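You operate a simulated robot arm through the tools that you are given. There is no shell and no other tool. Be economical: measure what you need, move in short steps, check, and stop when the job is done.

The job below is to be done with a simulated two-armed robot. You get a single attempt, and the scene is never put back.

Task
Carry the flat lid to the side table and polish its dull patch.
Fine: both hands on the lid; dab the teal pad in the polish tin first; pad back. What is to be rubbed or washed off counts as gone when no trace of it is left.
Where things are to end (x, y in the base frame): flat lid within 60 mm of [-1230, 1410].

It is judged by the outcome, as a careful person would: the job done as asked, and still so three seconds after it is handed in. It fails if anything else is knocked over, pushed out of place, dropped, spilled or broken. A push-on lid holds only when it is set on centred and level and pressed home; a screw cap is set on level and turned clockwise until tight.

Robot
Two 6-joint arms with two-finger grippers on one trunk, on a base that drives. Base frame: it is fixed to the floor where the robot stands at the start and does not move with it; the origin is under the middle of the robot, x ahead of it, y to its left, z up. Units: mm, rad, N and s.
The left shoulder is at the start at [60, 143, 900], the right one opposite. With the tool pointing down near the work surface each hand reaches from about 320 to 720 mm from the robot's upright axis, wherever it stands, measured 20 degrees to its own side. Places, roughly: polish tin (8x8x3 cm) [-1200, 900, 800]; side table top [-1200, 1400, 700]; teal pad [-1000, 1000, 750]. Payload 2.45 kg a hand.
The tool frame of a hand sits at the grasp point between the pads (the TCP): z along the fingers, y along the line on which they close. The tips reach 26 mm beyond it. The gripper opens to 96 mm. The gripper's body begins 69 mm behind the TCP.
Orientation is that of the tool frame in the base frame, as [roll, pitch, yaw] about the fixed x, y, z axes, in that order (R = Rz(yaw) Ry(pitch) Rx(roll)). With the fingers straight down and closing along the base's y, the tool's x points along the base's -x, its y along +y and its z along -z.

Tools
- The arms move only by the tool play_rows. It takes "left_rows", "right_rows" or both (then of equal length, played together; a hand with none holds still); each is a list of rows, each a list of 3 entries, a list of its own where there are three numbers: the closure, from 0 (fully open) to 1 (shut), then the shift along the tool's x, y, z in units of 50 mm (1.0 is 50 mm), then the turn, a rotation vector about the tool's x, y, z in units of 6 degrees (1.0 is 6 degrees). In form: [[claw, [x, y, z], [wx, wy, wz]], ...]. A call has 1 to 8 rows; each row shifts and turns the commanded pose from where the row before left it, along the tool's axes as they then stand. A call with a number of a shift or a turn outside -1 to 1 is refused whole. Each row takes 0.2 s and may step no farther than 50 mm and 0.15 rad from the row before; otherwise, or with a gripper value out of range, the whole call is refused. A pose out of reach is approached as far as the arm can. The call stops where the force on the tool passes 60 N (or 10 N more than at its start, if that is more) or the arm is blocked; 0.2 s more then pass. The fingers move at their own pace and stop on an object; they squeeze with about 44 N. The grip force told is the motor's: it shows also when the fingers shut on nothing. Time passes only in rows, and 0.2 s behind the last, so rows that do not move let the fingers close. It gives the time, the measured TCP pose, the force on the tool (base axes), the opening and the grip force at its end, in the units of the frame above (readings bear some noise), with the torque about the TCP (base axes, N m) and any sound that the robot's microphone picked up, and new pictures: "views" is both (left out), scene, wrist or none (wrist: the cameras of the hands that moved).
- Cameras (640 x 400 px; columns grow to the right, rows downward): "scene" is now at [124.4, -22, 1491.2]; the picture's right is [-0.31, -0.95, 0.00], its down [-0.81, 0.27, -0.53] and it looks along [0.50, -0.17, -0.85] (base axes); focal length 256 px, centre (320, 200). "left" rides on the left gripper at [82, -3, -98] in its tool frame; the picture's right is [0.04, 1.00, 0.00], its down [-0.73, 0.03, -0.68] and it looks along [-0.68, 0.03, 0.73] (tool axes); focal length 256 px, centre (320, 200). "right" rides on the right gripper at [81, 3, -98] in its tool frame; the picture's right is [-0.04, 1.00, 0.00], its down [-0.73, -0.03, -0.68] and it looks along [-0.68, -0.03, 0.73] (tool axes); focal length 256 px, centre (320, 200).
- raise_lower(by): slides the trunk up (or, below 0, down) by that many mm; the arms and the scene camera ride with it, the base frame stays. It gives what a move gives, with no picture.
- steer(legs): drives the robot by 1 to 6 legs, each [ahead, turn to the left] in mm and rad, along the robot's own axes; the way and the turn of a leg run together, so that a leg with both is an arc; at most 1500 mm and 3.142 rad a leg. The arms and the cameras ride along, it lands a little off, and it stops where it bumps. It gives what a move gives, and a new picture of the scene camera.
- head_to(pan, tilt): turns the head with the scene camera to pan (to the left, within 1.501 rad either way) and tilt (down, from -0.506 to 1.204), counted from straight ahead of the robot. It gives what a move gives, and a new picture of the scene camera.
- pixel_to_xyz(camera, pixels): there is no depth. For up to 12 entries [column, row, z] of the newest picture of that camera ("zoom" is the newest enlarged one), the place [x, y] in the base frame at which the ray of that pixel passes the height z, good to about 2 mm. No time passes.
- inspect(camera, box): a new picture of the part [left, top, right, bottom] of that camera's present view, enlarged. No time passes.
- hand_in(): hands the job in; it is judged then, once.

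Go step by step. Measure first, check grasps and placings, and put right what went wrong. The budget is 80 turns and 260 pictures, counting those below and the enlarged ones. Unless the task says otherwise, let go and move clear before handing in, and close with one line.

The tools are called after ">>>" as a command line: name --argument value ..., lists and objects as JSON in quotes. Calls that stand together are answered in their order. play_rows: Moves the arms, as the interface text tells. Its arguments: {"type":"object","properties":{"left_rows":{"type":"array"},"right_rows":{"type":"array"},"views":{"type":"string","enum":["both","scene","wrist","none"]}},"required":[]} The other tools are called the same way: raise_lower (by) slides the trunk up or down; steer (legs) drives the base; head_to (pan, tilt) turns the head that bears the scene camera; pixel_to_xyz (camera, pixels) gives the place at which the rays of pixels pass given heights; inspect (camera, box) takes an enlarged picture of a part of a camera's view; hand_in () hands the job in.

At the start:

```text
t: 0.0
left_eef_pos: [493.4, 123.4, 1120.1]
left_orientation: [-3.137, 0.0, -3.139]
left_ft_force: [-0.7, 1.2, 0.0]
left_wrist_torque: [0.02, 0.01, -0.02]
left_opening: 96.0
left_gripper_force: 0.1
right_eef_pos: [336.4, -285.9, 1118.0]
right_orientation: [-3.141, 0.0, -3.139]
right_ft_force: [0.7, 0.3, -0.4]
right_wrist_torque: [-0.03, -0.01, -0.01]
right_opening: 96.0
right_gripper_force: 0.1
trunk travel left (down, up): [-525.0, 65.0]
robot x, y, heading: [-0.7, 0.4, -0.002]
head pan, tilt: [-0.319, 1.012]
```

scene: 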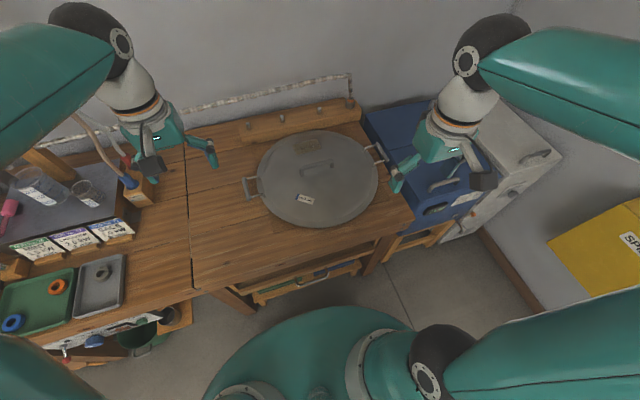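
right: 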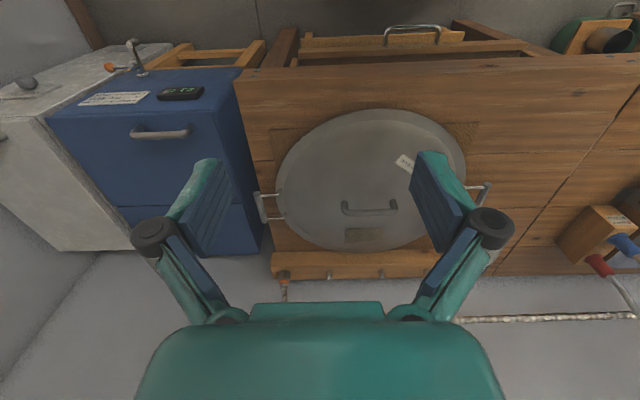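
left: 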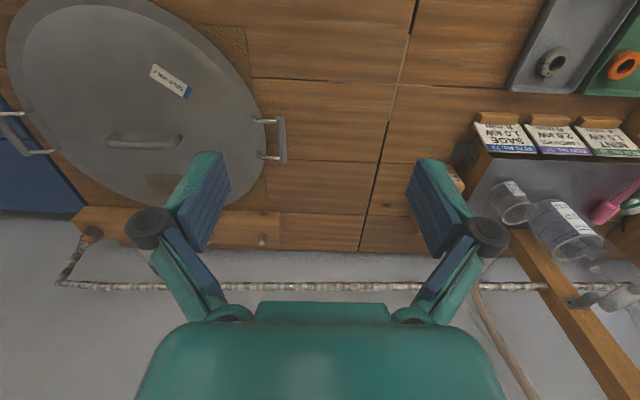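

The big flat lid lies on the bench (scene 318,178), with side handles at about (250,188) and (378,155) and a brownish patch near (308,145). I'll enlarge it and measure it at a few assumed heights.

>>> inspect --camera "scene" --box '[220, 90, 420, 240]'

>>> pixel_to_xyz --camera "scene" --pixels '[[250, 188, 800], [250, 188, 900], [378, 155, 800], [378, 155, 900], [318, 178, 800], [318, 178, 900], [308, 145, 800], [308, 145, 900]]'

>>> pixel_to_xyz --camera "right" --pixels '[[262, 207, 800], [262, 207, 900], [484, 195, 800], [484, 195, 900], [370, 208, 800], [370, 208, 900]]'

>>> inspect --camera "right" --box '[230, 90, 510, 290]'

>>> inspect --camera "left" --box '[0, 0, 320, 230]'

>>> pixel_to_xyz --camera "left" --pixels '[[283, 139, 800], [283, 139, 900], [20, 133, 800], [20, 133, 900], [145, 142, 800], [145, 142, 900]]'

```text
2.67 times, centred on (320, 165) of scene
```

zoom: 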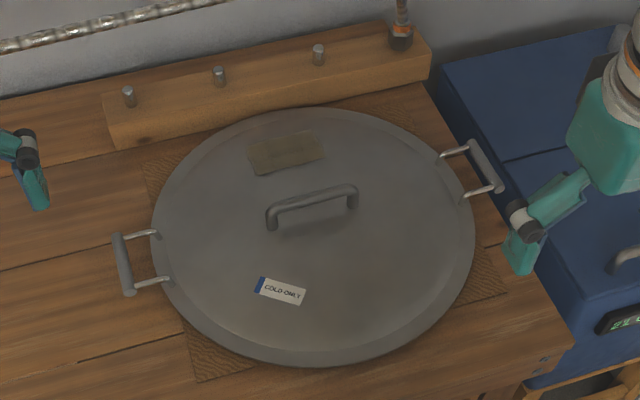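

```text
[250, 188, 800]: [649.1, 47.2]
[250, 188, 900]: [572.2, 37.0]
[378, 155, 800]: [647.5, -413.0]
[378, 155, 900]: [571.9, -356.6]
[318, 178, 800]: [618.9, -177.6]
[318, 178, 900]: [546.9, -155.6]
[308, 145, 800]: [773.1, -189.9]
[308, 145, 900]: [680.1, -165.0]
```

```text
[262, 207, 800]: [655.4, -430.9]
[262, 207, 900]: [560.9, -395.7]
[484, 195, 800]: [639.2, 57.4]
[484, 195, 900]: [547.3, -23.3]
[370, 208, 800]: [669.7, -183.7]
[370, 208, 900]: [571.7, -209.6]
```

```text
2.00 times, centred on (370, 190) of right
```

zoom: 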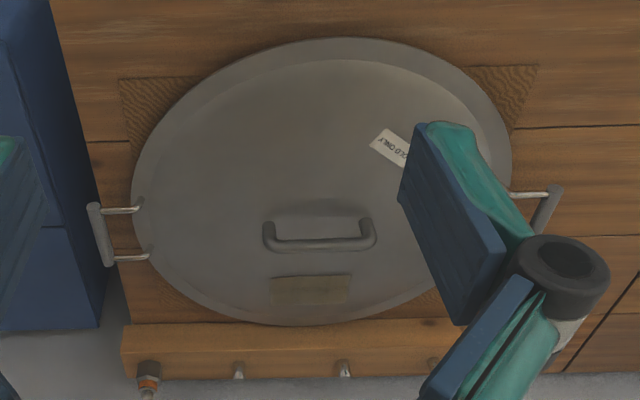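

```text
1.74 times, centred on (160, 115) of left
```

zoom: 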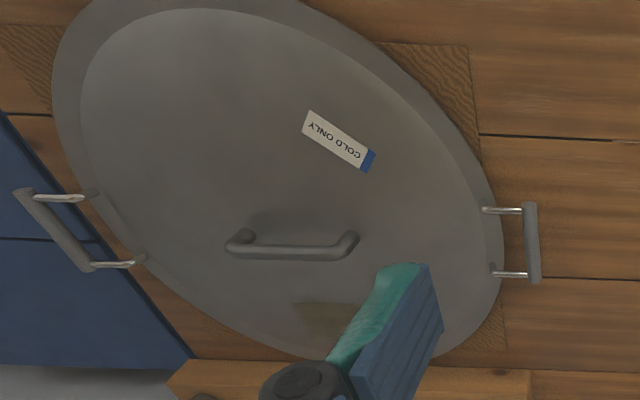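

```text
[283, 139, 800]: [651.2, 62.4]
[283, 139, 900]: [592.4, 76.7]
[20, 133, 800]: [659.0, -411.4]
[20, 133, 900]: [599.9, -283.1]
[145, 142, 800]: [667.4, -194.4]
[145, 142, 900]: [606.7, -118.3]
```

Three cameras see both handles, so I'll refine the handle heights by matching the same points across them.

>>> pixel_to_xyz --camera "scene" --pixels '[[246, 189, 750], [246, 189, 800], [246, 189, 850], [382.4, 152.3, 750], [382.4, 152.3, 800], [382.4, 152.3, 850], [244.5, 178, 800], [249, 199.5, 800], [374.5, 143, 800], [388, 160.5, 800]]'

>>> pixel_to_xyz --camera "right" --pixels '[[484.5, 196, 750], [484.5, 196, 800], [484.5, 196, 850], [260, 207.5, 750], [260, 207.5, 800], [260, 207.5, 850]]'

>>> pixel_to_xyz --camera "left" --pixels '[[281.3, 139.7, 750], [281.3, 139.7, 800], [281.3, 139.7, 850], [6, 132, 750], [6, 132, 800], [6, 132, 850]]'

>>> head_to --pan 1.5 --tilt 0.6

```text
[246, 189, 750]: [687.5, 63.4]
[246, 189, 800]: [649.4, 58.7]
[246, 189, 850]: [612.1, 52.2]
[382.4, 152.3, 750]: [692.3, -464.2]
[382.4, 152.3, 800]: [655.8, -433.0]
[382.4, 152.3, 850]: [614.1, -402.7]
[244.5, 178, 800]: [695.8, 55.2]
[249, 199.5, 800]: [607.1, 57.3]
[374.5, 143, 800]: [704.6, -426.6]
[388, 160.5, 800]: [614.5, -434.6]
```

```text
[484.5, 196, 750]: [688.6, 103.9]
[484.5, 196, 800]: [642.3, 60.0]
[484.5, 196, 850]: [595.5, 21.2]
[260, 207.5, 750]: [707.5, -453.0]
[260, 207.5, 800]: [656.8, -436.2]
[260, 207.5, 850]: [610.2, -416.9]
```

```text
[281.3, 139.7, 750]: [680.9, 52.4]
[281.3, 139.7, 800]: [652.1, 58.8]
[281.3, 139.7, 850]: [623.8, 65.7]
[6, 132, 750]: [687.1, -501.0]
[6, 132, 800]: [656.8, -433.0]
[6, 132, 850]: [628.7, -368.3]
```

```text
t: 1.8
left_eef_pos: [491.3, 124.2, 1119.2]
left_orientation: [-3.138, -0.001, -3.141]
left_ft_force: [0.2, 0.3, -0.1]
left_wrist_torque: [0.01, 0.0, 0.03]
left_opening: 95.7
left_gripper_force: 0.0
right_eef_pos: [336.7, -286.0, 1117.5]
right_orientation: [-3.139, 0.001, -3.141]
right_ft_force: [-0.2, 1.0, 0.7]
right_wrist_torque: [0.01, -0.02, 0.02]
right_opening: 96.1
right_gripper_force: 0.1
trunk travel left (down, up): [-525.0, 65.0]
robot x, y, heading: [0.5, 0.6, -0.0]
head pan, tilt: [1.499, 0.6]
```

scene: 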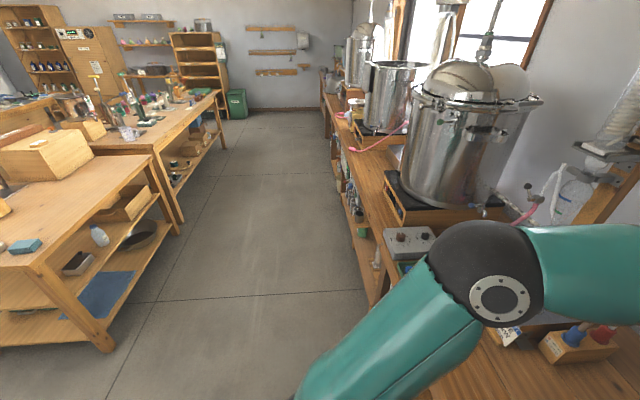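

The handle bars are at about (650,59,800) and (656,-434,800), running along x. In this view the teal pad shows at (24,246) on the bench at left. I'll turn in place to survey the rest of the room.

>>> head_to --pan -1.5 --tilt 0.7

>>> head_to --pan 0.0 --tilt 0.9

>>> steer --legs '[[-250, 0], [0, 1.57]]'

>>> head_to --pan 0.75 --tilt 0.6

```text
t: 4.4
left_eef_pos: [491.0, 125.4, 1121.0]
left_orientation: [-3.137, 0.001, -3.14]
left_ft_force: [0.1, -0.2, -0.1]
left_wrist_torque: [0.0, 0.0, -0.03]
left_opening: 96.2
left_gripper_force: 0.1
right_eef_pos: [336.6, -286.4, 1116.4]
right_orientation: [-3.141, 0.0, -3.14]
right_ft_force: [1.0, -0.3, 0.6]
right_wrist_torque: [0.02, -0.02, 0.01]
right_opening: 96.1
right_gripper_force: 0.0
trunk travel left (down, up): [-525.0, 65.0]
robot x, y, heading: [-4.3, 1.4, -0.003]
head pan, tilt: [-1.499, 0.7]
```

scene: 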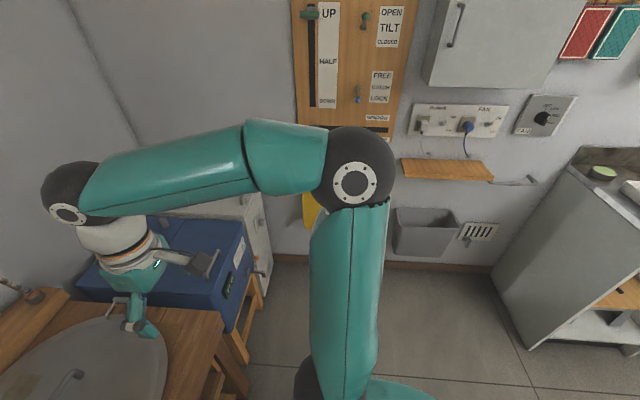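

```text
t: 6.0
left_eef_pos: [493.2, 123.1, 1120.5]
left_orientation: [-3.138, -0.001, -3.139]
left_ft_force: [-0.4, 1.4, -0.4]
left_wrist_torque: [0.01, -0.03, 0.01]
left_opening: 95.9
left_gripper_force: 0.1
right_eef_pos: [336.7, -286.4, 1118.5]
right_orientation: [3.14, 0.0, -3.14]
right_ft_force: [0.0, 1.4, -0.7]
right_wrist_torque: [-0.01, -0.03, 0.01]
right_opening: 96.2
right_gripper_force: 0.1
trunk travel left (down, up): [-525.0, 65.0]
robot x, y, heading: [0.5, -0.6, -0.0]
head pan, tilt: [0.0, 0.901]
```

scene: 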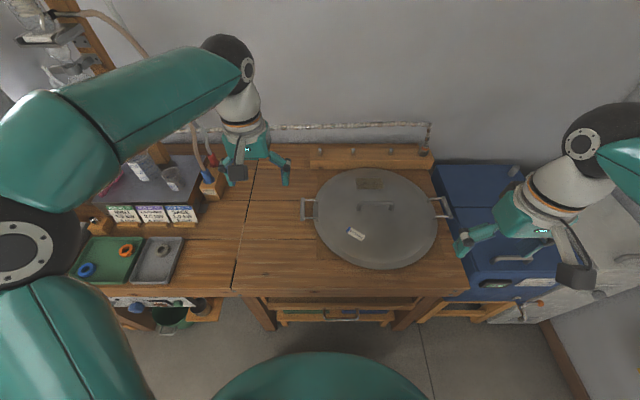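

```text
t: 11.0
left_eef_pos: [-182.0, 507.8, 1120.1]
left_orientation: [-3.135, 0.0, -1.941]
left_ft_force: [-0.9, 0.2, -0.1]
left_wrist_torque: [0.0, -0.04, -0.03]
left_opening: 96.1
left_gripper_force: 0.0
right_eef_pos: [142.8, 213.5, 1119.2]
right_orientation: [-3.138, -0.002, -1.939]
right_ft_force: [-0.3, -0.5, 0.6]
right_wrist_torque: [-0.04, -0.06, -0.01]
right_opening: 96.1
right_gripper_force: 0.0
trunk travel left (down, up): [-525.0, 65.0]
robot x, y, heading: [-205.9, -14.3, 1.226]
head pan, tilt: [0.0, 0.901]
stopped in leg 2: the robot was blocked; the commanded pose is now the measured one
```

scene: 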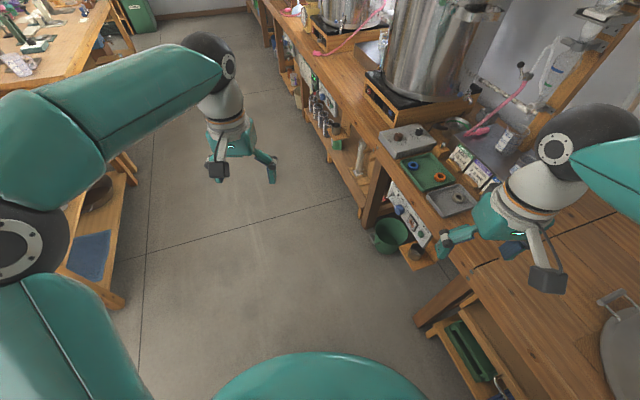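

```text
t: 12.1
left_eef_pos: [-179.9, 506.8, 1120.4]
left_orientation: [-3.138, 0.001, -1.941]
left_ft_force: [-0.7, 0.1, 0.2]
left_wrist_torque: [0.0, 0.0, 0.0]
left_opening: 96.2
left_gripper_force: 0.1
right_eef_pos: [144.4, 212.1, 1119.2]
right_orientation: [-3.139, -0.001, -1.94]
right_ft_force: [-0.3, -0.2, 0.3]
right_wrist_torque: [0.0, 0.02, -0.01]
right_opening: 96.2
right_gripper_force: 0.1
trunk travel left (down, up): [-525.0, 65.0]
robot x, y, heading: [-204.9, -16.3, 1.224]
head pan, tilt: [0.75, 0.6]
```

scene: 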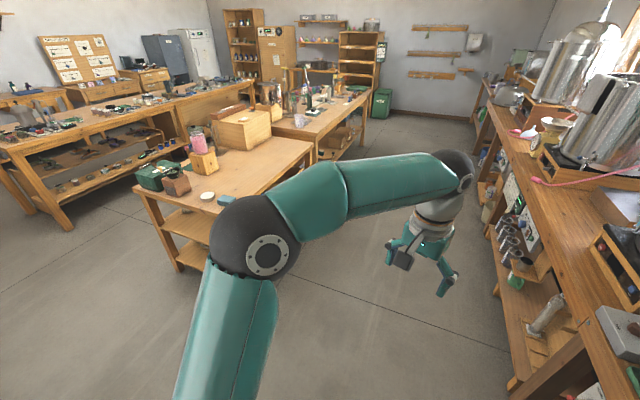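

The turn was blocked at heading 1.226, so I'll look to both sides for the obstacle and for the table with the pad and tin.

>>> head_to --pan 1.5 --tilt 0.7

>>> inspect --camera "scene" --box '[320, 40, 640, 240]'

>>> head_to --pan -1.5 --tilt 0.9

```text
t: 13.2
left_eef_pos: [-181.4, 505.6, 1120.4]
left_orientation: [-3.139, 0.002, -1.941]
left_ft_force: [0.0, -0.1, -0.5]
left_wrist_torque: [0.0, 0.0, 0.0]
left_opening: 96.1
left_gripper_force: 0.0
right_eef_pos: [144.5, 212.2, 1118.5]
right_orientation: [-3.138, -0.002, -1.938]
right_ft_force: [0.5, 0.6, 0.3]
right_wrist_torque: [-0.01, 0.01, 0.02]
right_opening: 95.9
right_gripper_force: 0.0
trunk travel left (down, up): [-525.0, 65.0]
robot x, y, heading: [-207.6, -12.9, 1.223]
head pan, tilt: [1.499, 0.7]
```

scene: 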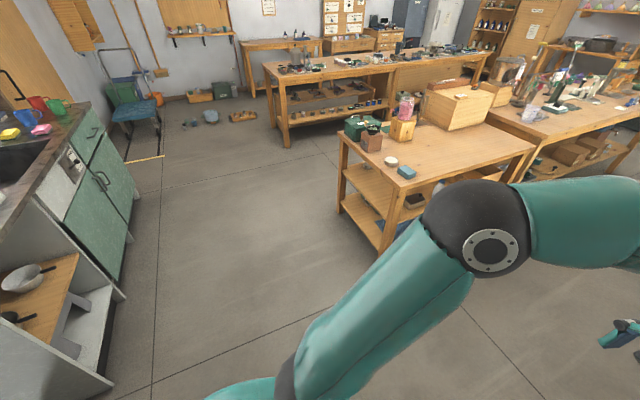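

```text
2.00 times, centred on (480, 140) of scene
```

zoom: 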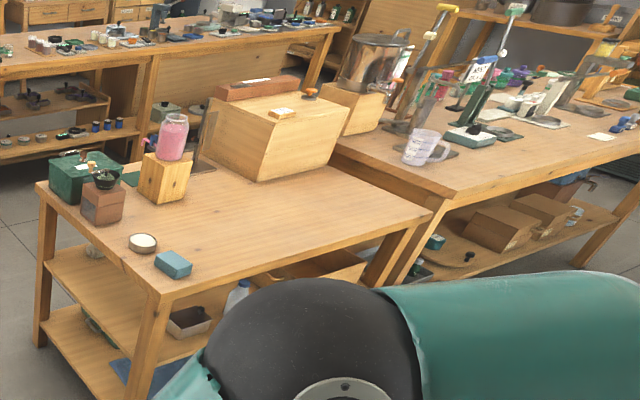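

```text
t: 15.8
left_eef_pos: [-181.2, 506.1, 1121.2]
left_orientation: [-3.137, 0.002, -1.941]
left_ft_force: [0.0, 0.0, -0.4]
left_wrist_torque: [-0.02, -0.01, 0.03]
left_opening: 96.0
left_gripper_force: 0.0
right_eef_pos: [143.9, 211.5, 1118.9]
right_orientation: [-3.139, -0.001, -1.938]
right_ft_force: [0.2, -0.5, 0.0]
right_wrist_torque: [0.04, -0.01, 0.02]
right_opening: 96.0
right_gripper_force: 0.0
trunk travel left (down, up): [-525.0, 65.0]
robot x, y, heading: [-209.3, -12.1, 1.225]
head pan, tilt: [-1.499, 0.901]
```

scene: 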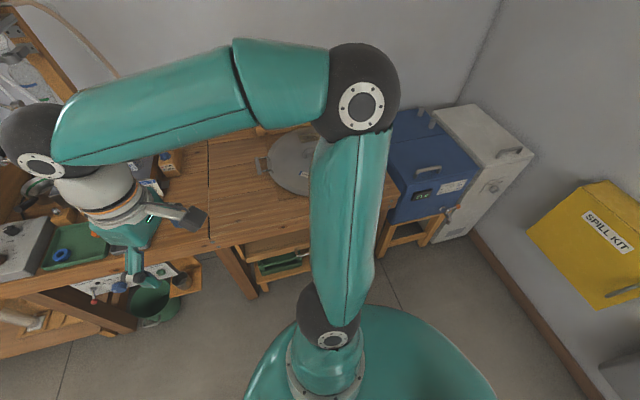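

I can't yet see what blocks the turn. The grey sink counter behind is the likely cause, so I'll look steeply down at the rear left.

>>> head_to --pan 1.5 --tilt 1.15

>>> pixel_to_xyz --camera "scene" --pixels '[[320, 200, 0], [320, 300, 0], [100, 200, 0], [100, 200, 900], [100, 100, 0], [400, 100, 750]]'

```text
t: 18.4
left_eef_pos: [-181.1, 505.6, 1121.2]
left_orientation: [-3.138, 0.001, -1.942]
left_ft_force: [0.0, 0.7, 1.1]
left_wrist_torque: [0.01, 0.0, -0.02]
left_opening: 95.9
left_gripper_force: 0.0
right_eef_pos: [144.8, 212.0, 1117.8]
right_orientation: [-3.141, 0.0, -1.939]
right_ft_force: [0.1, 0.0, -0.1]
right_wrist_torque: [0.01, 0.02, -0.03]
right_opening: 95.9
right_gripper_force: 0.1
trunk travel left (down, up): [-525.0, 65.0]
robot x, y, heading: [-203.3, -14.2, 1.226]
head pan, tilt: [1.499, 1.15]
```

scene: 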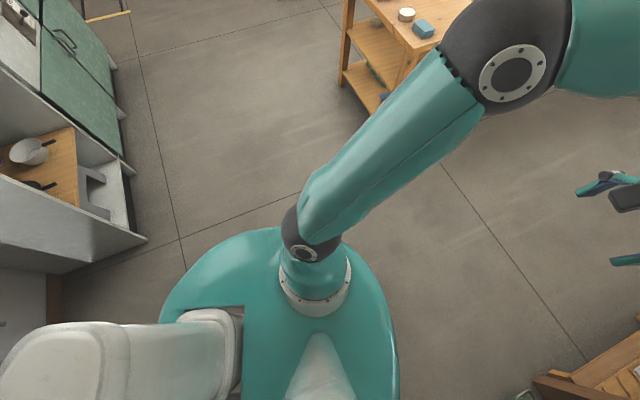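

```text
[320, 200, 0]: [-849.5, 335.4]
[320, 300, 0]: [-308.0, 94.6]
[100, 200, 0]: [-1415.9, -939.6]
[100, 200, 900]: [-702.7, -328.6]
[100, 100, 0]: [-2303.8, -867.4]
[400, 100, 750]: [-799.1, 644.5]
```

The base is large, and the counter's corner sits at about (147,240). I'll measure how close it is.

>>> pixel_to_xyz --camera "scene" --pixels '[[147, 240, 0], [147, 240, 100], [60, 290, 0], [130, 230, 0], [122, 155, 0], [160, 300, 100], [160, 300, 250], [380, 300, 250], [280, 228, 250], [395, 380, 250]]'

>>> steer --legs '[[250, 0]]'

>>> pixel_to_xyz --camera "scene" --pixels '[[340, 175, 0], [400, 60, 750], [380, 112, 0]]'

```text
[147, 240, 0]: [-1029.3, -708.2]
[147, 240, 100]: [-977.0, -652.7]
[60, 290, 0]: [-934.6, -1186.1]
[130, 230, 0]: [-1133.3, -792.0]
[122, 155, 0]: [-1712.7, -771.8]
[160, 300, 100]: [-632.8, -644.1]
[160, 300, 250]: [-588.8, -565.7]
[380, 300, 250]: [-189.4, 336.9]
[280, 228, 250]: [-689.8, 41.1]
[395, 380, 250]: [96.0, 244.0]
```

```text
t: 20.2
left_eef_pos: [-94.4, 744.3, 1120.2]
left_orientation: [-3.137, 0.0, -1.943]
left_ft_force: [-0.1, -0.1, -1.1]
left_wrist_torque: [-0.03, 0.02, 0.02]
left_opening: 96.0
left_gripper_force: 0.1
right_eef_pos: [228.8, 450.2, 1117.8]
right_orientation: [3.142, -0.002, -1.939]
right_ft_force: [-0.3, -0.2, 0.3]
right_wrist_torque: [-0.01, 0.0, 0.0]
right_opening: 96.0
right_gripper_force: 0.1
trunk travel left (down, up): [-525.0, 65.0]
robot x, y, heading: [-122.1, 224.2, 1.223]
head pan, tilt: [1.499, 1.15]
```

scene: 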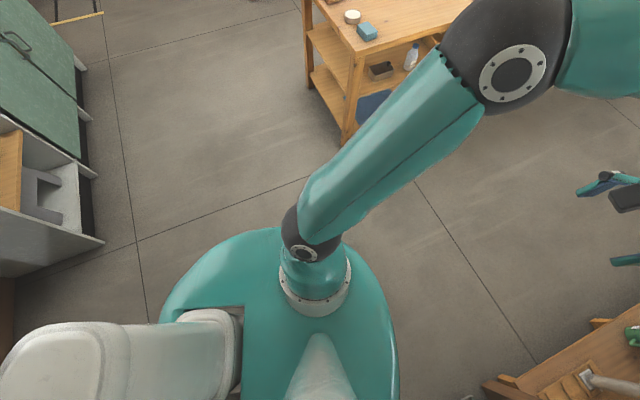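

```text
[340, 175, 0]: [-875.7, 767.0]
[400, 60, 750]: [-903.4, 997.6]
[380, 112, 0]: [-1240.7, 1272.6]
```

The teal disc is the shoulder plate, so the floor around the base looks clear. I'll carry on turning and see whether it is blocked again.

>>> head_to --pan 0.5 --tilt 0.75

>>> steer --legs '[[0, 0.7]]'

```text
t: 21.5
left_eef_pos: [-95.7, 742.8, 1121.7]
left_orientation: [-3.138, 0.002, -1.939]
left_ft_force: [-0.6, 0.4, -0.5]
left_wrist_torque: [0.02, 0.03, 0.01]
left_opening: 96.2
left_gripper_force: 0.1
right_eef_pos: [229.8, 449.6, 1119.2]
right_orientation: [-3.141, 0.0, -1.939]
right_ft_force: [-0.3, -0.3, 0.2]
right_wrist_torque: [0.01, 0.01, 0.0]
right_opening: 96.3
right_gripper_force: 0.1
trunk travel left (down, up): [-525.0, 65.0]
robot x, y, heading: [-122.4, 223.1, 1.23]
head pan, tilt: [0.499, 0.75]
```

scene: 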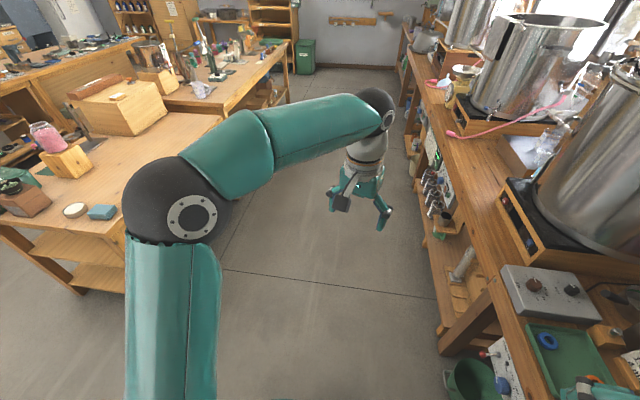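

```text
t: 24.0
left_eef_pos: [-434.5, 634.0, 1121.9]
left_orientation: [-3.137, 0.002, -1.243]
left_ft_force: [0.1, -0.5, 0.1]
left_wrist_torque: [0.02, 0.0, -0.03]
left_opening: 96.3
left_gripper_force: 0.1
right_eef_pos: [4.1, 617.6, 1120.2]
right_orientation: [-3.14, 0.001, -1.243]
right_ft_force: [-0.2, 0.2, 0.6]
right_wrist_torque: [-0.01, -0.02, 0.01]
right_opening: 96.1
right_gripper_force: 0.1
trunk travel left (down, up): [-525.0, 65.0]
robot x, y, heading: [-98.1, 224.8, 1.926]
head pan, tilt: [0.499, 0.75]
```

scene: 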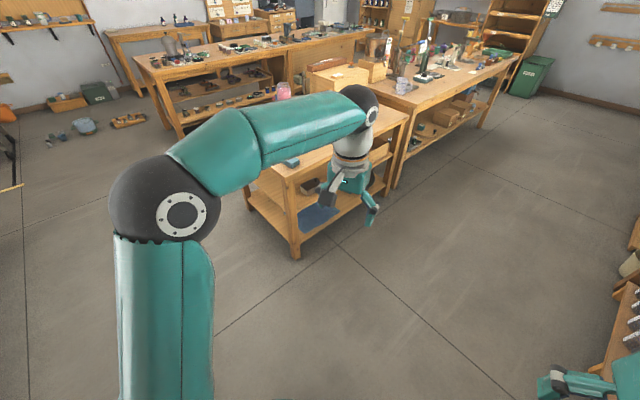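

The turn worked this time. The side table is ahead, partly hidden by the left hand, so I'll drive a little closer and turn for a clear view.

>>> steer --legs '[[250, 0.5]]'

>>> head_to --pan -0.15 --tilt 0.75

>>> inspect --camera "scene" --box '[160, 0, 480, 200]'

```text
t: 26.0
left_eef_pos: [-734.9, 628.2, 1121.5]
left_orientation: [-3.139, 0.002, -0.738]
left_ft_force: [-1.0, 0.5, 0.1]
left_wrist_torque: [-0.02, -0.04, -0.04]
left_opening: 96.0
left_gripper_force: 0.1
right_eef_pos: [-342.9, 826.4, 1120.4]
right_orientation: [-3.139, -0.002, -0.735]
right_ft_force: [-0.6, -0.9, 0.2]
right_wrist_torque: [-0.03, -0.05, 0.0]
right_opening: 96.1
right_gripper_force: 0.0
trunk travel left (down, up): [-525.0, 65.0]
robot x, y, heading: [-231.6, 442.6, 2.424]
head pan, tilt: [0.499, 0.75]
```

scene: 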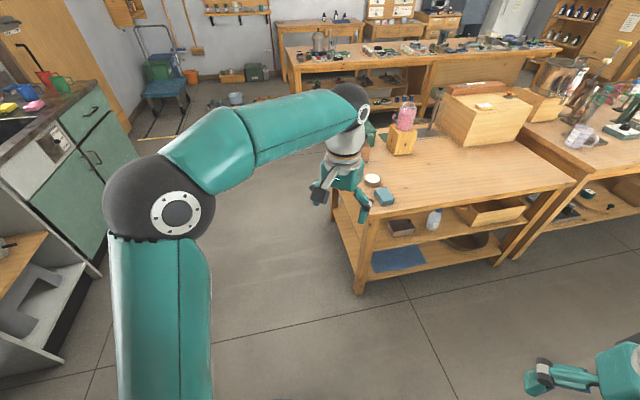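

```text
t: 27.0
left_eef_pos: [-733.9, 627.4, 1122.9]
left_orientation: [-3.138, 0.002, -0.738]
left_ft_force: [-0.2, 0.1, 0.8]
left_wrist_torque: [0.01, -0.03, 0.03]
left_opening: 95.9
left_gripper_force: 0.0
right_eef_pos: [-343.0, 825.4, 1120.5]
right_orientation: [-3.14, 0.001, -0.736]
right_ft_force: [0.2, -0.3, 0.6]
right_wrist_torque: [-0.03, 0.0, 0.01]
right_opening: 96.0
right_gripper_force: 0.1
trunk travel left (down, up): [-525.0, 65.0]
robot x, y, heading: [-231.2, 447.4, 2.428]
head pan, tilt: [-0.15, 0.75]
```

scene: 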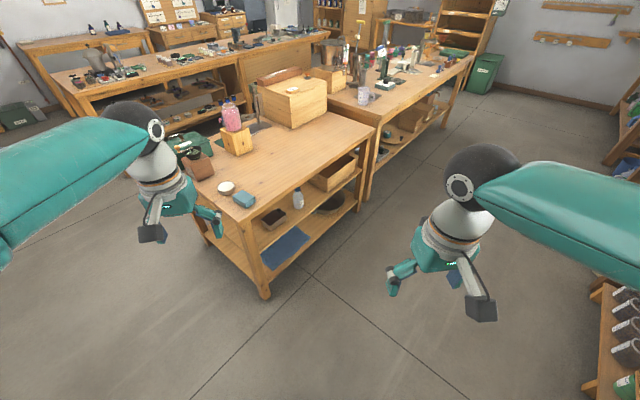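

```text
2.00 times, centred on (320, 100) of scene
```

zoom: 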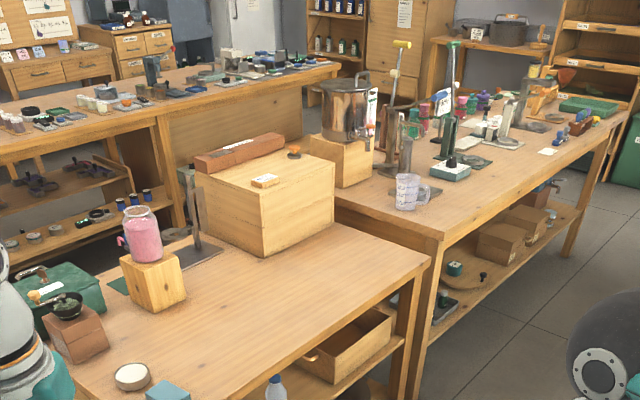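

The table top is now clear: the pad is at about (244,201), the tin at (227,187), and the open front area ends at the corner near (375,128). I'll measure these points at several heights.

>>> pixel_to_xyz --camera "scene" --pixels '[[375, 128, 700], [375, 128, 750], [375, 128, 800], [244, 205, 700], [244, 205, 750], [244, 205, 800], [227, 189, 700], [227, 189, 750], [227, 189, 800], [241, 222, 750], [293, 128, 750], [328, 112, 750]]'

>>> inspect --camera "scene" --box '[160, 100, 400, 250]'

>>> pixel_to_xyz --camera "left" --pixels '[[320, 200, 700]]'

>>> play_rows --left_rows '[[0, [0, 0, 0], [0, 0, 0]]]' --views "wrist"

```text
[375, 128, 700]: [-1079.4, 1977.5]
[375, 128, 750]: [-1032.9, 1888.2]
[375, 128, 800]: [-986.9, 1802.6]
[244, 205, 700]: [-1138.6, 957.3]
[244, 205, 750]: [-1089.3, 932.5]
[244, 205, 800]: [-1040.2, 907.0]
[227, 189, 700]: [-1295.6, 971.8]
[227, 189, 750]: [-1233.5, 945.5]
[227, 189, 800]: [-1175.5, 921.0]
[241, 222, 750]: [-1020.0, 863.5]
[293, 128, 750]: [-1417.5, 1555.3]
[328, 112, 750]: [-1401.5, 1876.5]
```

```text
2.67 times, centred on (280, 175) of scene
```

zoom: 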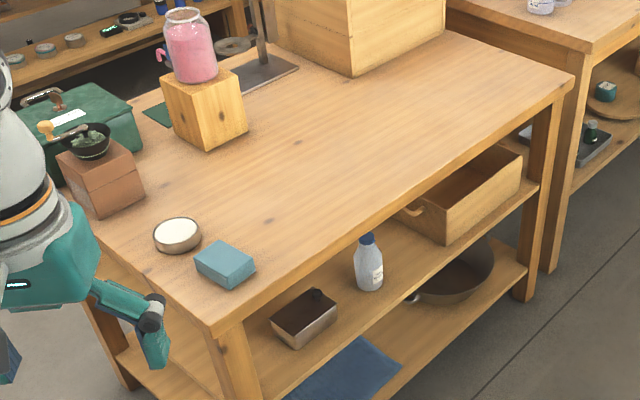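

```text
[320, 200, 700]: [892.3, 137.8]
```

```text
t: 27.4
left_eef_pos: [-734.0, 628.4, 1121.7]
left_orientation: [-3.138, 0.002, -0.736]
left_ft_force: [-0.8, -0.6, 0.6]
left_wrist_torque: [0.0, 0.0, -0.01]
left_opening: 95.9
left_gripper_force: 0.1
right_eef_pos: [-342.6, 826.7, 1119.5]
right_orientation: [-3.139, -0.001, -0.736]
right_ft_force: [-0.4, 0.0, 0.5]
right_wrist_torque: [-0.03, 0.0, 0.01]
right_opening: 95.9
right_gripper_force: 0.0
trunk travel left (down, up): [-525.0, 65.0]
robot x, y, heading: [-233.3, 447.2, 2.43]
head pan, tilt: [-0.15, 0.75]
```

left: 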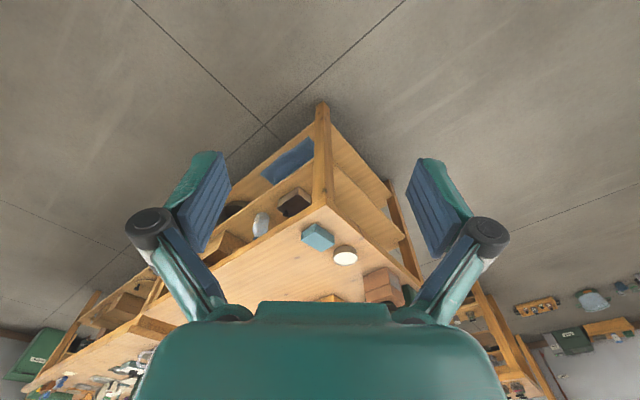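

Left wrist also sees the pad (318,237), the table corner (317,207) and the tin (345,256), so I can triangulate.

>>> pixel_to_xyz --camera "left" --pixels '[[318, 239, 700], [318, 239, 750], [318, 239, 800], [345, 257, 700], [345, 257, 750], [345, 257, 800], [318, 207, 700], [318, 207, 750], [318, 207, 800]]'

>>> pixel_to_xyz --camera "scene" --pixels '[[240, 222, 700], [240, 222, 750], [240, 222, 800], [244, 201, 780], [227, 188, 780], [375, 128, 770], [293, 128, 770], [213, 180, 850], [238, 152, 770], [197, 180, 770], [252, 139, 770], [272, 125, 770]]'

```text
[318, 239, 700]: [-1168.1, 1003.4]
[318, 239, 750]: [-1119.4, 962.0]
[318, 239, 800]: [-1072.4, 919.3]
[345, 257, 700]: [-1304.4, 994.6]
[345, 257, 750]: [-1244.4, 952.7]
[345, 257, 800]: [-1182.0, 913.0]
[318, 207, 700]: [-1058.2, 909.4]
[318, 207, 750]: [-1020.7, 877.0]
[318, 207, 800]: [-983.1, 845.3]
```

```text
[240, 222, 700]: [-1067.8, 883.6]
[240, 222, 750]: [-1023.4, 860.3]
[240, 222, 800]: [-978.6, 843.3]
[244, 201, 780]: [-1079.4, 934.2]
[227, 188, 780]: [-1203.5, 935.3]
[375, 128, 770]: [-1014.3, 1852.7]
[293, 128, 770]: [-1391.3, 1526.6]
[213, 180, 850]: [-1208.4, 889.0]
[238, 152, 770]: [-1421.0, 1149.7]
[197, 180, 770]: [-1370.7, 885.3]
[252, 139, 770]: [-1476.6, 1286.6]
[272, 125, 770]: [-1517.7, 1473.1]
```

Both table corners agree on a top height of about 780. The long front edge is at x≈-1000, the tin is near (-1195,925) and the pad near (-1080,930). The wooden box corner is at about (-1391,1527), so I'll aim for a lid centre slightly forward of nominal. Now I'll drive back to the lid.

>>> steer --legs '[[0, -0.579], [-660, 0]]'

>>> head_to --pan 0 --tilt 1.0

>>> steer --legs '[[0, -1.85]]'

```text
t: 33.0
left_eef_pos: [-370.2, 228.2, 1123.8]
left_orientation: [-3.137, 0.0, -1.323]
left_ft_force: [-0.6, -0.2, 0.2]
left_wrist_torque: [0.03, -0.01, 0.01]
left_opening: 96.0
left_gripper_force: 0.0
right_eef_pos: [65.0, 176.5, 1120.4]
right_orientation: [-3.141, 0.001, -1.322]
right_ft_force: [-0.5, 0.5, 0.1]
right_wrist_torque: [0.03, 0.03, -0.03]
right_opening: 96.0
right_gripper_force: 0.0
trunk travel left (down, up): [-525.0, 65.0]
robot x, y, heading: [-52.3, -198.8, 1.842]
head pan, tilt: [-0.15, 0.75]
```

scene: 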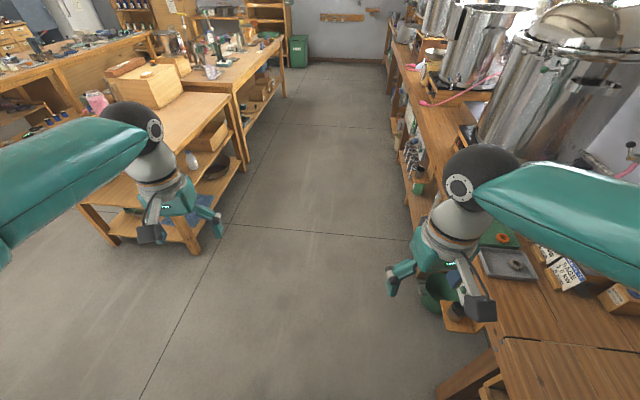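

```text
t: 33.7
left_eef_pos: [-369.4, 229.1, 1123.9]
left_orientation: [-3.14, 0.002, -1.324]
left_ft_force: [0.1, 0.3, 0.4]
left_wrist_torque: [0.03, 0.0, 0.02]
left_opening: 95.9
left_gripper_force: 0.0
right_eef_pos: [65.6, 177.7, 1120.6]
right_orientation: [-3.14, 0.001, -1.322]
right_ft_force: [0.0, 0.4, -0.6]
right_wrist_torque: [0.01, -0.02, -0.04]
right_opening: 95.9
right_gripper_force: 0.0
trunk travel left (down, up): [-525.0, 65.0]
robot x, y, heading: [-50.1, -198.8, 1.845]
head pan, tilt: [0.0, 1.0]
```

scene: 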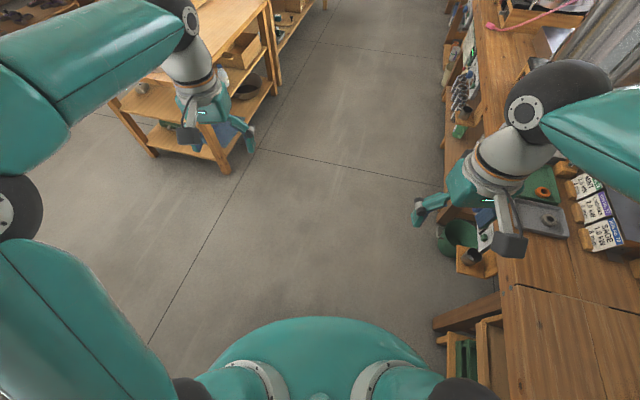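

```text
t: 37.3
left_eef_pos: [232.7, 253.4, 1124.5]
left_orientation: [-3.14, 0.002, -2.523]
left_ft_force: [0.9, 0.2, 0.5]
left_wrist_torque: [0.03, 0.04, -0.04]
left_opening: 96.3
left_gripper_force: 0.1
right_eef_pos: [341.9, -171.5, 1119.3]
right_orientation: [-3.141, -0.002, -2.517]
right_ft_force: [0.4, 0.5, 0.2]
right_wrist_torque: [0.03, 0.01, 0.0]
right_opening: 96.2
right_gripper_force: 0.1
trunk travel left (down, up): [-525.0, 65.0]
robot x, y, heading: [-77.0, -166.5, 0.617]
head pan, tilt: [0.0, 1.0]
stopped in leg 1: the robot was blocked; the commanded pose is now the measured one
```

scene: 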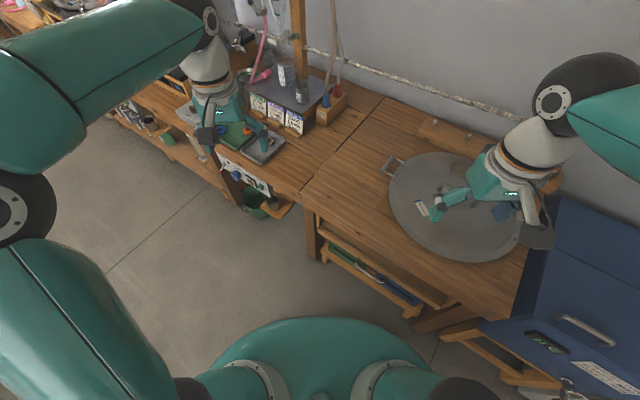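

The turn was blocked again at heading 0.617. I'll measure what is near the base on the front right and look down to the right.

>>> pixel_to_xyz --camera "scene" --pixels '[[500, 375, 400], [420, 325, 300], [440, 350, 0], [320, 260, 500], [470, 340, 400]]'

>>> head_to --pan -1.3 --tilt 1.2

>>> head_to --pan -0.6 --tilt 1.2

>>> head_to --pan 0.8 --tilt 1.2

```text
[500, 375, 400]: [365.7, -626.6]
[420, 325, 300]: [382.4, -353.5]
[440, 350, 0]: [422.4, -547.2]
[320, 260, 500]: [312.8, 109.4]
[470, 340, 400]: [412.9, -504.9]
```

```text
t: 38.8
left_eef_pos: [231.6, 254.6, 1124.6]
left_orientation: [-3.137, 0.005, -2.524]
left_ft_force: [0.4, 0.2, 0.0]
left_wrist_torque: [0.0, 0.0, -0.03]
left_opening: 96.0
left_gripper_force: 0.1
right_eef_pos: [341.6, -170.3, 1121.4]
right_orientation: [3.141, 0.0, -2.518]
right_ft_force: [0.3, 0.3, 0.0]
right_wrist_torque: [0.0, -0.03, 0.0]
right_opening: 96.0
right_gripper_force: 0.1
trunk travel left (down, up): [-525.0, 65.0]
robot x, y, heading: [-76.8, -167.6, 0.619]
head pan, tilt: [-1.3, 1.201]
```

scene: 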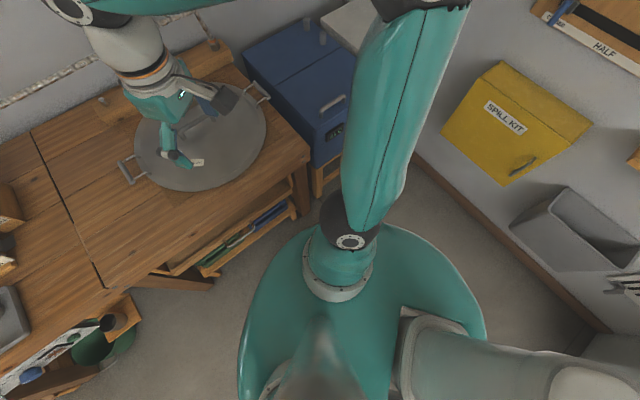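

```text
t: 39.9
left_eef_pos: [231.7, 254.7, 1125.2]
left_orientation: [-3.138, 0.003, -2.521]
left_ft_force: [-0.3, -0.7, -0.1]
left_wrist_torque: [0.0, -0.03, -0.02]
left_opening: 96.0
left_gripper_force: 0.0
right_eef_pos: [341.0, -170.5, 1120.8]
right_orientation: [3.14, 0.0, -2.519]
right_ft_force: [-0.3, -1.1, -0.4]
right_wrist_torque: [-0.01, -0.04, 0.01]
right_opening: 96.1
right_gripper_force: 0.0
trunk travel left (down, up): [-525.0, 65.0]
robot x, y, heading: [-79.3, -168.9, 0.612]
head pan, tilt: [-0.6, 1.201]
```

scene: 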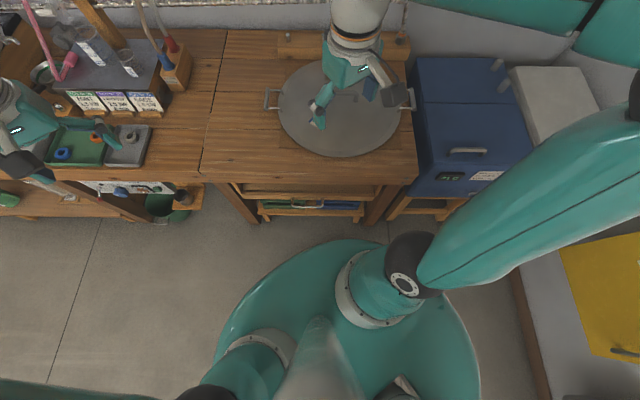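

```text
t: 41.4
left_eef_pos: [230.9, 255.1, 1125.0]
left_orientation: [-3.138, 0.004, -2.523]
left_ft_force: [-0.1, 0.1, 0.3]
left_wrist_torque: [-0.02, -0.02, 0.0]
left_opening: 95.8
left_gripper_force: 0.0
right_eef_pos: [343.7, -170.9, 1121.5]
right_orientation: [3.141, 0.0, -2.519]
right_ft_force: [-0.1, 0.2, -0.4]
right_wrist_torque: [0.01, 0.0, 0.0]
right_opening: 95.9
right_gripper_force: 0.0
trunk travel left (down, up): [-525.0, 65.0]
robot x, y, heading: [-77.7, -165.2, 0.612]
head pan, tilt: [0.799, 1.201]
```

scene: 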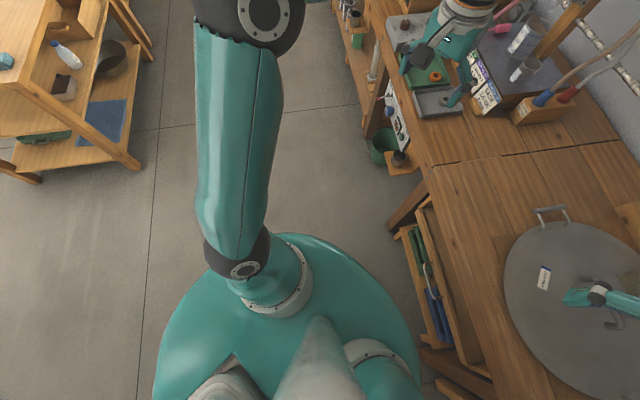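

Both blocks fit one obstacle behind the robot, near (-500,-560), that its tail hits. I'll move forward first, turn past to heading -0.9, step forward, and then straighten up.

>>> steer --legs '[[120, 0], [0, -0.75], [0, -0.76]]'

>>> head_to --pan 0 --tilt 1.1

```text
t: 46.2
left_eef_pos: [529.0, -211.8, 1125.1]
left_orientation: [-3.141, 0.002, 2.607]
left_ft_force: [0.0, -0.6, 0.0]
left_wrist_torque: [0.07, 0.03, 0.03]
left_opening: 95.8
left_gripper_force: 0.0
right_eef_pos: [184.9, -481.9, 1121.7]
right_orientation: [3.14, -0.003, 2.607]
right_ft_force: [0.0, 0.2, 0.4]
right_wrist_torque: [0.03, -0.02, 0.0]
right_opening: 96.3
right_gripper_force: 0.2
trunk travel left (down, up): [-525.0, 65.0]
robot x, y, heading: [36.7, -57.3, -0.563]
head pan, tilt: [0.799, 1.201]
stopped in leg 3: the robot was blocked; the commanded pose is now the measured one
```

scene: 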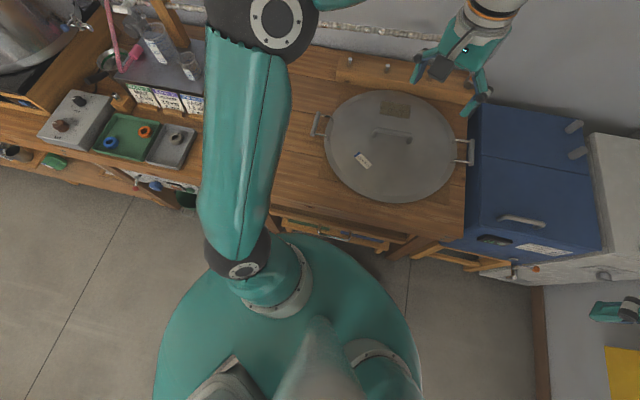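

```text
t: 47.4
left_eef_pos: [529.0, -208.6, 1126.1]
left_orientation: [-3.139, 0.004, 2.606]
left_ft_force: [0.0, -0.2, -0.8]
left_wrist_torque: [0.02, -0.02, -0.01]
left_opening: 96.2
left_gripper_force: 0.1
right_eef_pos: [185.5, -481.3, 1121.1]
right_orientation: [3.141, -0.001, 2.608]
right_ft_force: [0.8, 0.8, -0.7]
right_wrist_torque: [-0.01, -0.03, 0.01]
right_opening: 96.0
right_gripper_force: 0.1
trunk travel left (down, up): [-525.0, 65.0]
robot x, y, heading: [33.8, -61.8, -0.565]
head pan, tilt: [0.0, 1.1]
```

scene: 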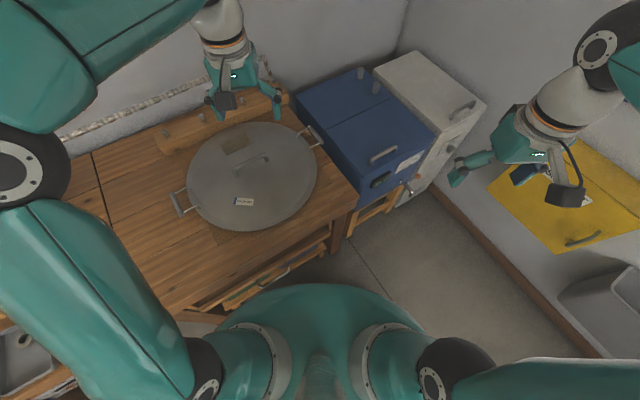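

It was blocked at -0.565, probably by the right arm against the spill-kit wall. I'll measure where that wall is.

>>> pixel_to_xyz --camera "scene" --pixels '[[440, 190, 0], [500, 250, 0], [590, 340, 0], [500, 185, 1000], [560, 250, 900], [620, 350, 700], [250, 290, 0], [350, 235, 0], [215, 305, 500], [345, 232, 100]]'

```text
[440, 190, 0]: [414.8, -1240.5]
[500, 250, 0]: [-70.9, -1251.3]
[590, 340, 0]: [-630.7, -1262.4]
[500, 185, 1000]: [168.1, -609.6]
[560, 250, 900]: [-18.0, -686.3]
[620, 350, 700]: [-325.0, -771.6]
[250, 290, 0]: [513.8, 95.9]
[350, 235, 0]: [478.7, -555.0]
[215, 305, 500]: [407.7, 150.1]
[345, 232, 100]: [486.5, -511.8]
```

The wall is 1.2 m away, so it isn't the obstacle. All three stops came after about 1.2 rad of turning in one call, so I'll test smaller turns per call.

>>> steer --legs '[[0, -0.335]]'

```text
t: 48.9
left_eef_pos: [453.4, -361.0, 1126.9]
left_orientation: [-3.138, 0.002, 2.275]
left_ft_force: [0.0, -0.2, 0.8]
left_wrist_torque: [0.02, -0.03, 0.0]
left_opening: 96.0
left_gripper_force: 0.2
right_eef_pos: [38.1, -505.9, 1122.0]
right_orientation: [-3.141, 0.0, 2.276]
right_ft_force: [0.2, -0.5, -1.1]
right_wrist_torque: [0.02, -0.05, 0.01]
right_opening: 96.0
right_gripper_force: 0.0
trunk travel left (down, up): [-525.0, 65.0]
robot x, y, heading: [48.2, -48.1, -0.904]
head pan, tilt: [0.0, 1.1]
```

scene: 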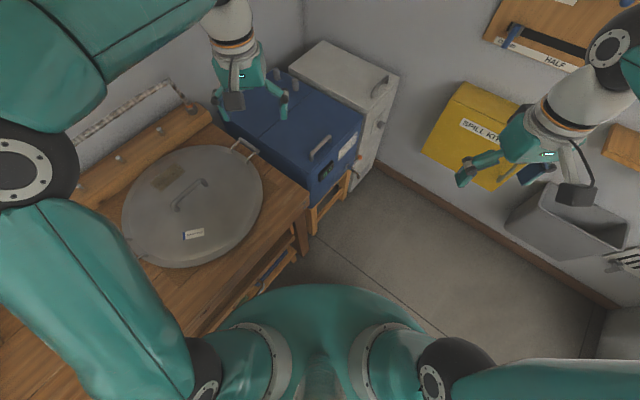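

That confirms it: short turns go through. I'll step over sideways to about (70,-190) and then straighten up in two short turns.

>>> steer --legs '[[0, -0.42], [125, 0], [0, 0.6]]'

>>> head_to --pan 0 --tilt 1.0

>>> steer --legs '[[0, 0.72]]'

```text
t: 53.4
left_eef_pos: [533.9, -404.4, 1125.8]
left_orientation: [-3.138, 0.004, 2.452]
left_ft_force: [-0.3, -0.7, 1.2]
left_wrist_torque: [0.04, -0.01, 0.02]
left_opening: 95.9
left_gripper_force: 0.0
right_eef_pos: [150.5, -620.7, 1122.1]
right_orientation: [3.141, 0.0, 2.456]
right_ft_force: [0.6, -0.4, -0.9]
right_wrist_torque: [0.0, 0.01, 0.0]
right_opening: 96.4
right_gripper_force: 0.0
trunk travel left (down, up): [-525.0, 65.0]
robot x, y, heading: [69.8, -179.7, -0.726]
head pan, tilt: [0.0, 1.1]
```

scene: 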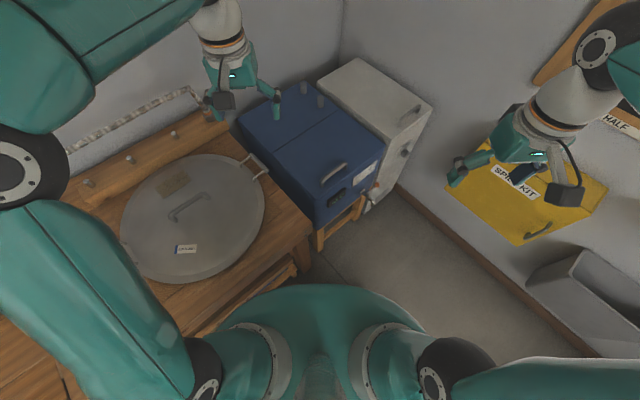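

```text
t: 54.1
left_eef_pos: [533.6, -403.7, 1126.1]
left_orientation: [-3.136, 0.003, 2.452]
left_ft_force: [-0.2, 0.1, -0.5]
left_wrist_torque: [-0.01, -0.03, -0.01]
left_opening: 96.0
left_gripper_force: 0.1
right_eef_pos: [151.4, -621.3, 1122.2]
right_orientation: [-3.141, 0.0, 2.454]
right_ft_force: [-0.6, 0.5, -0.1]
right_wrist_torque: [0.01, -0.02, -0.03]
right_opening: 96.0
right_gripper_force: 0.0
trunk travel left (down, up): [-525.0, 65.0]
robot x, y, heading: [68.5, -183.4, -0.72]
head pan, tilt: [0.0, 1.0]
```

scene: 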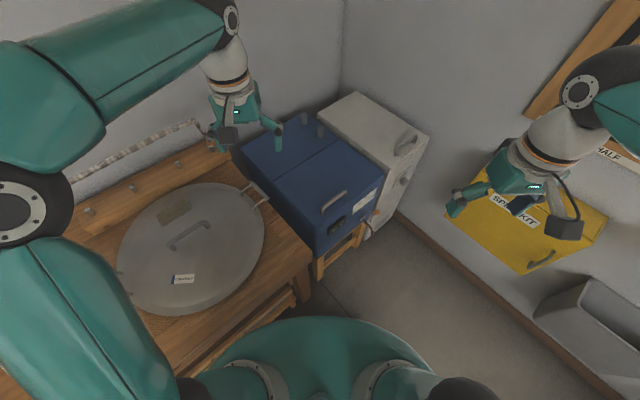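

```text
t: 56.6
left_eef_pos: [566.5, -44.8, 1126.4]
left_orientation: [-3.139, 0.004, -3.113]
left_ft_force: [-0.1, -0.1, 0.1]
left_wrist_torque: [0.02, 0.03, 0.0]
left_opening: 96.2
left_gripper_force: 0.0
right_eef_pos: [421.9, -458.5, 1122.7]
right_orientation: [-3.141, -0.001, -3.111]
right_ft_force: [0.2, -0.1, 0.0]
right_wrist_torque: [0.02, -0.04, 0.01]
right_opening: 96.1
right_gripper_force: 0.0
trunk travel left (down, up): [-525.0, 65.0]
robot x, y, heading: [67.6, -209.8, -0.01]
head pan, tilt: [0.0, 1.0]
```

scene: 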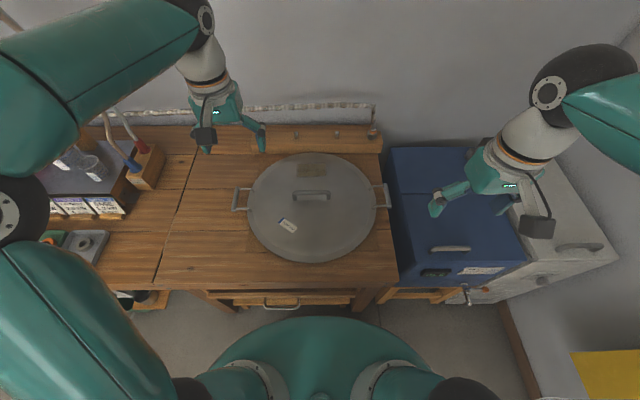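

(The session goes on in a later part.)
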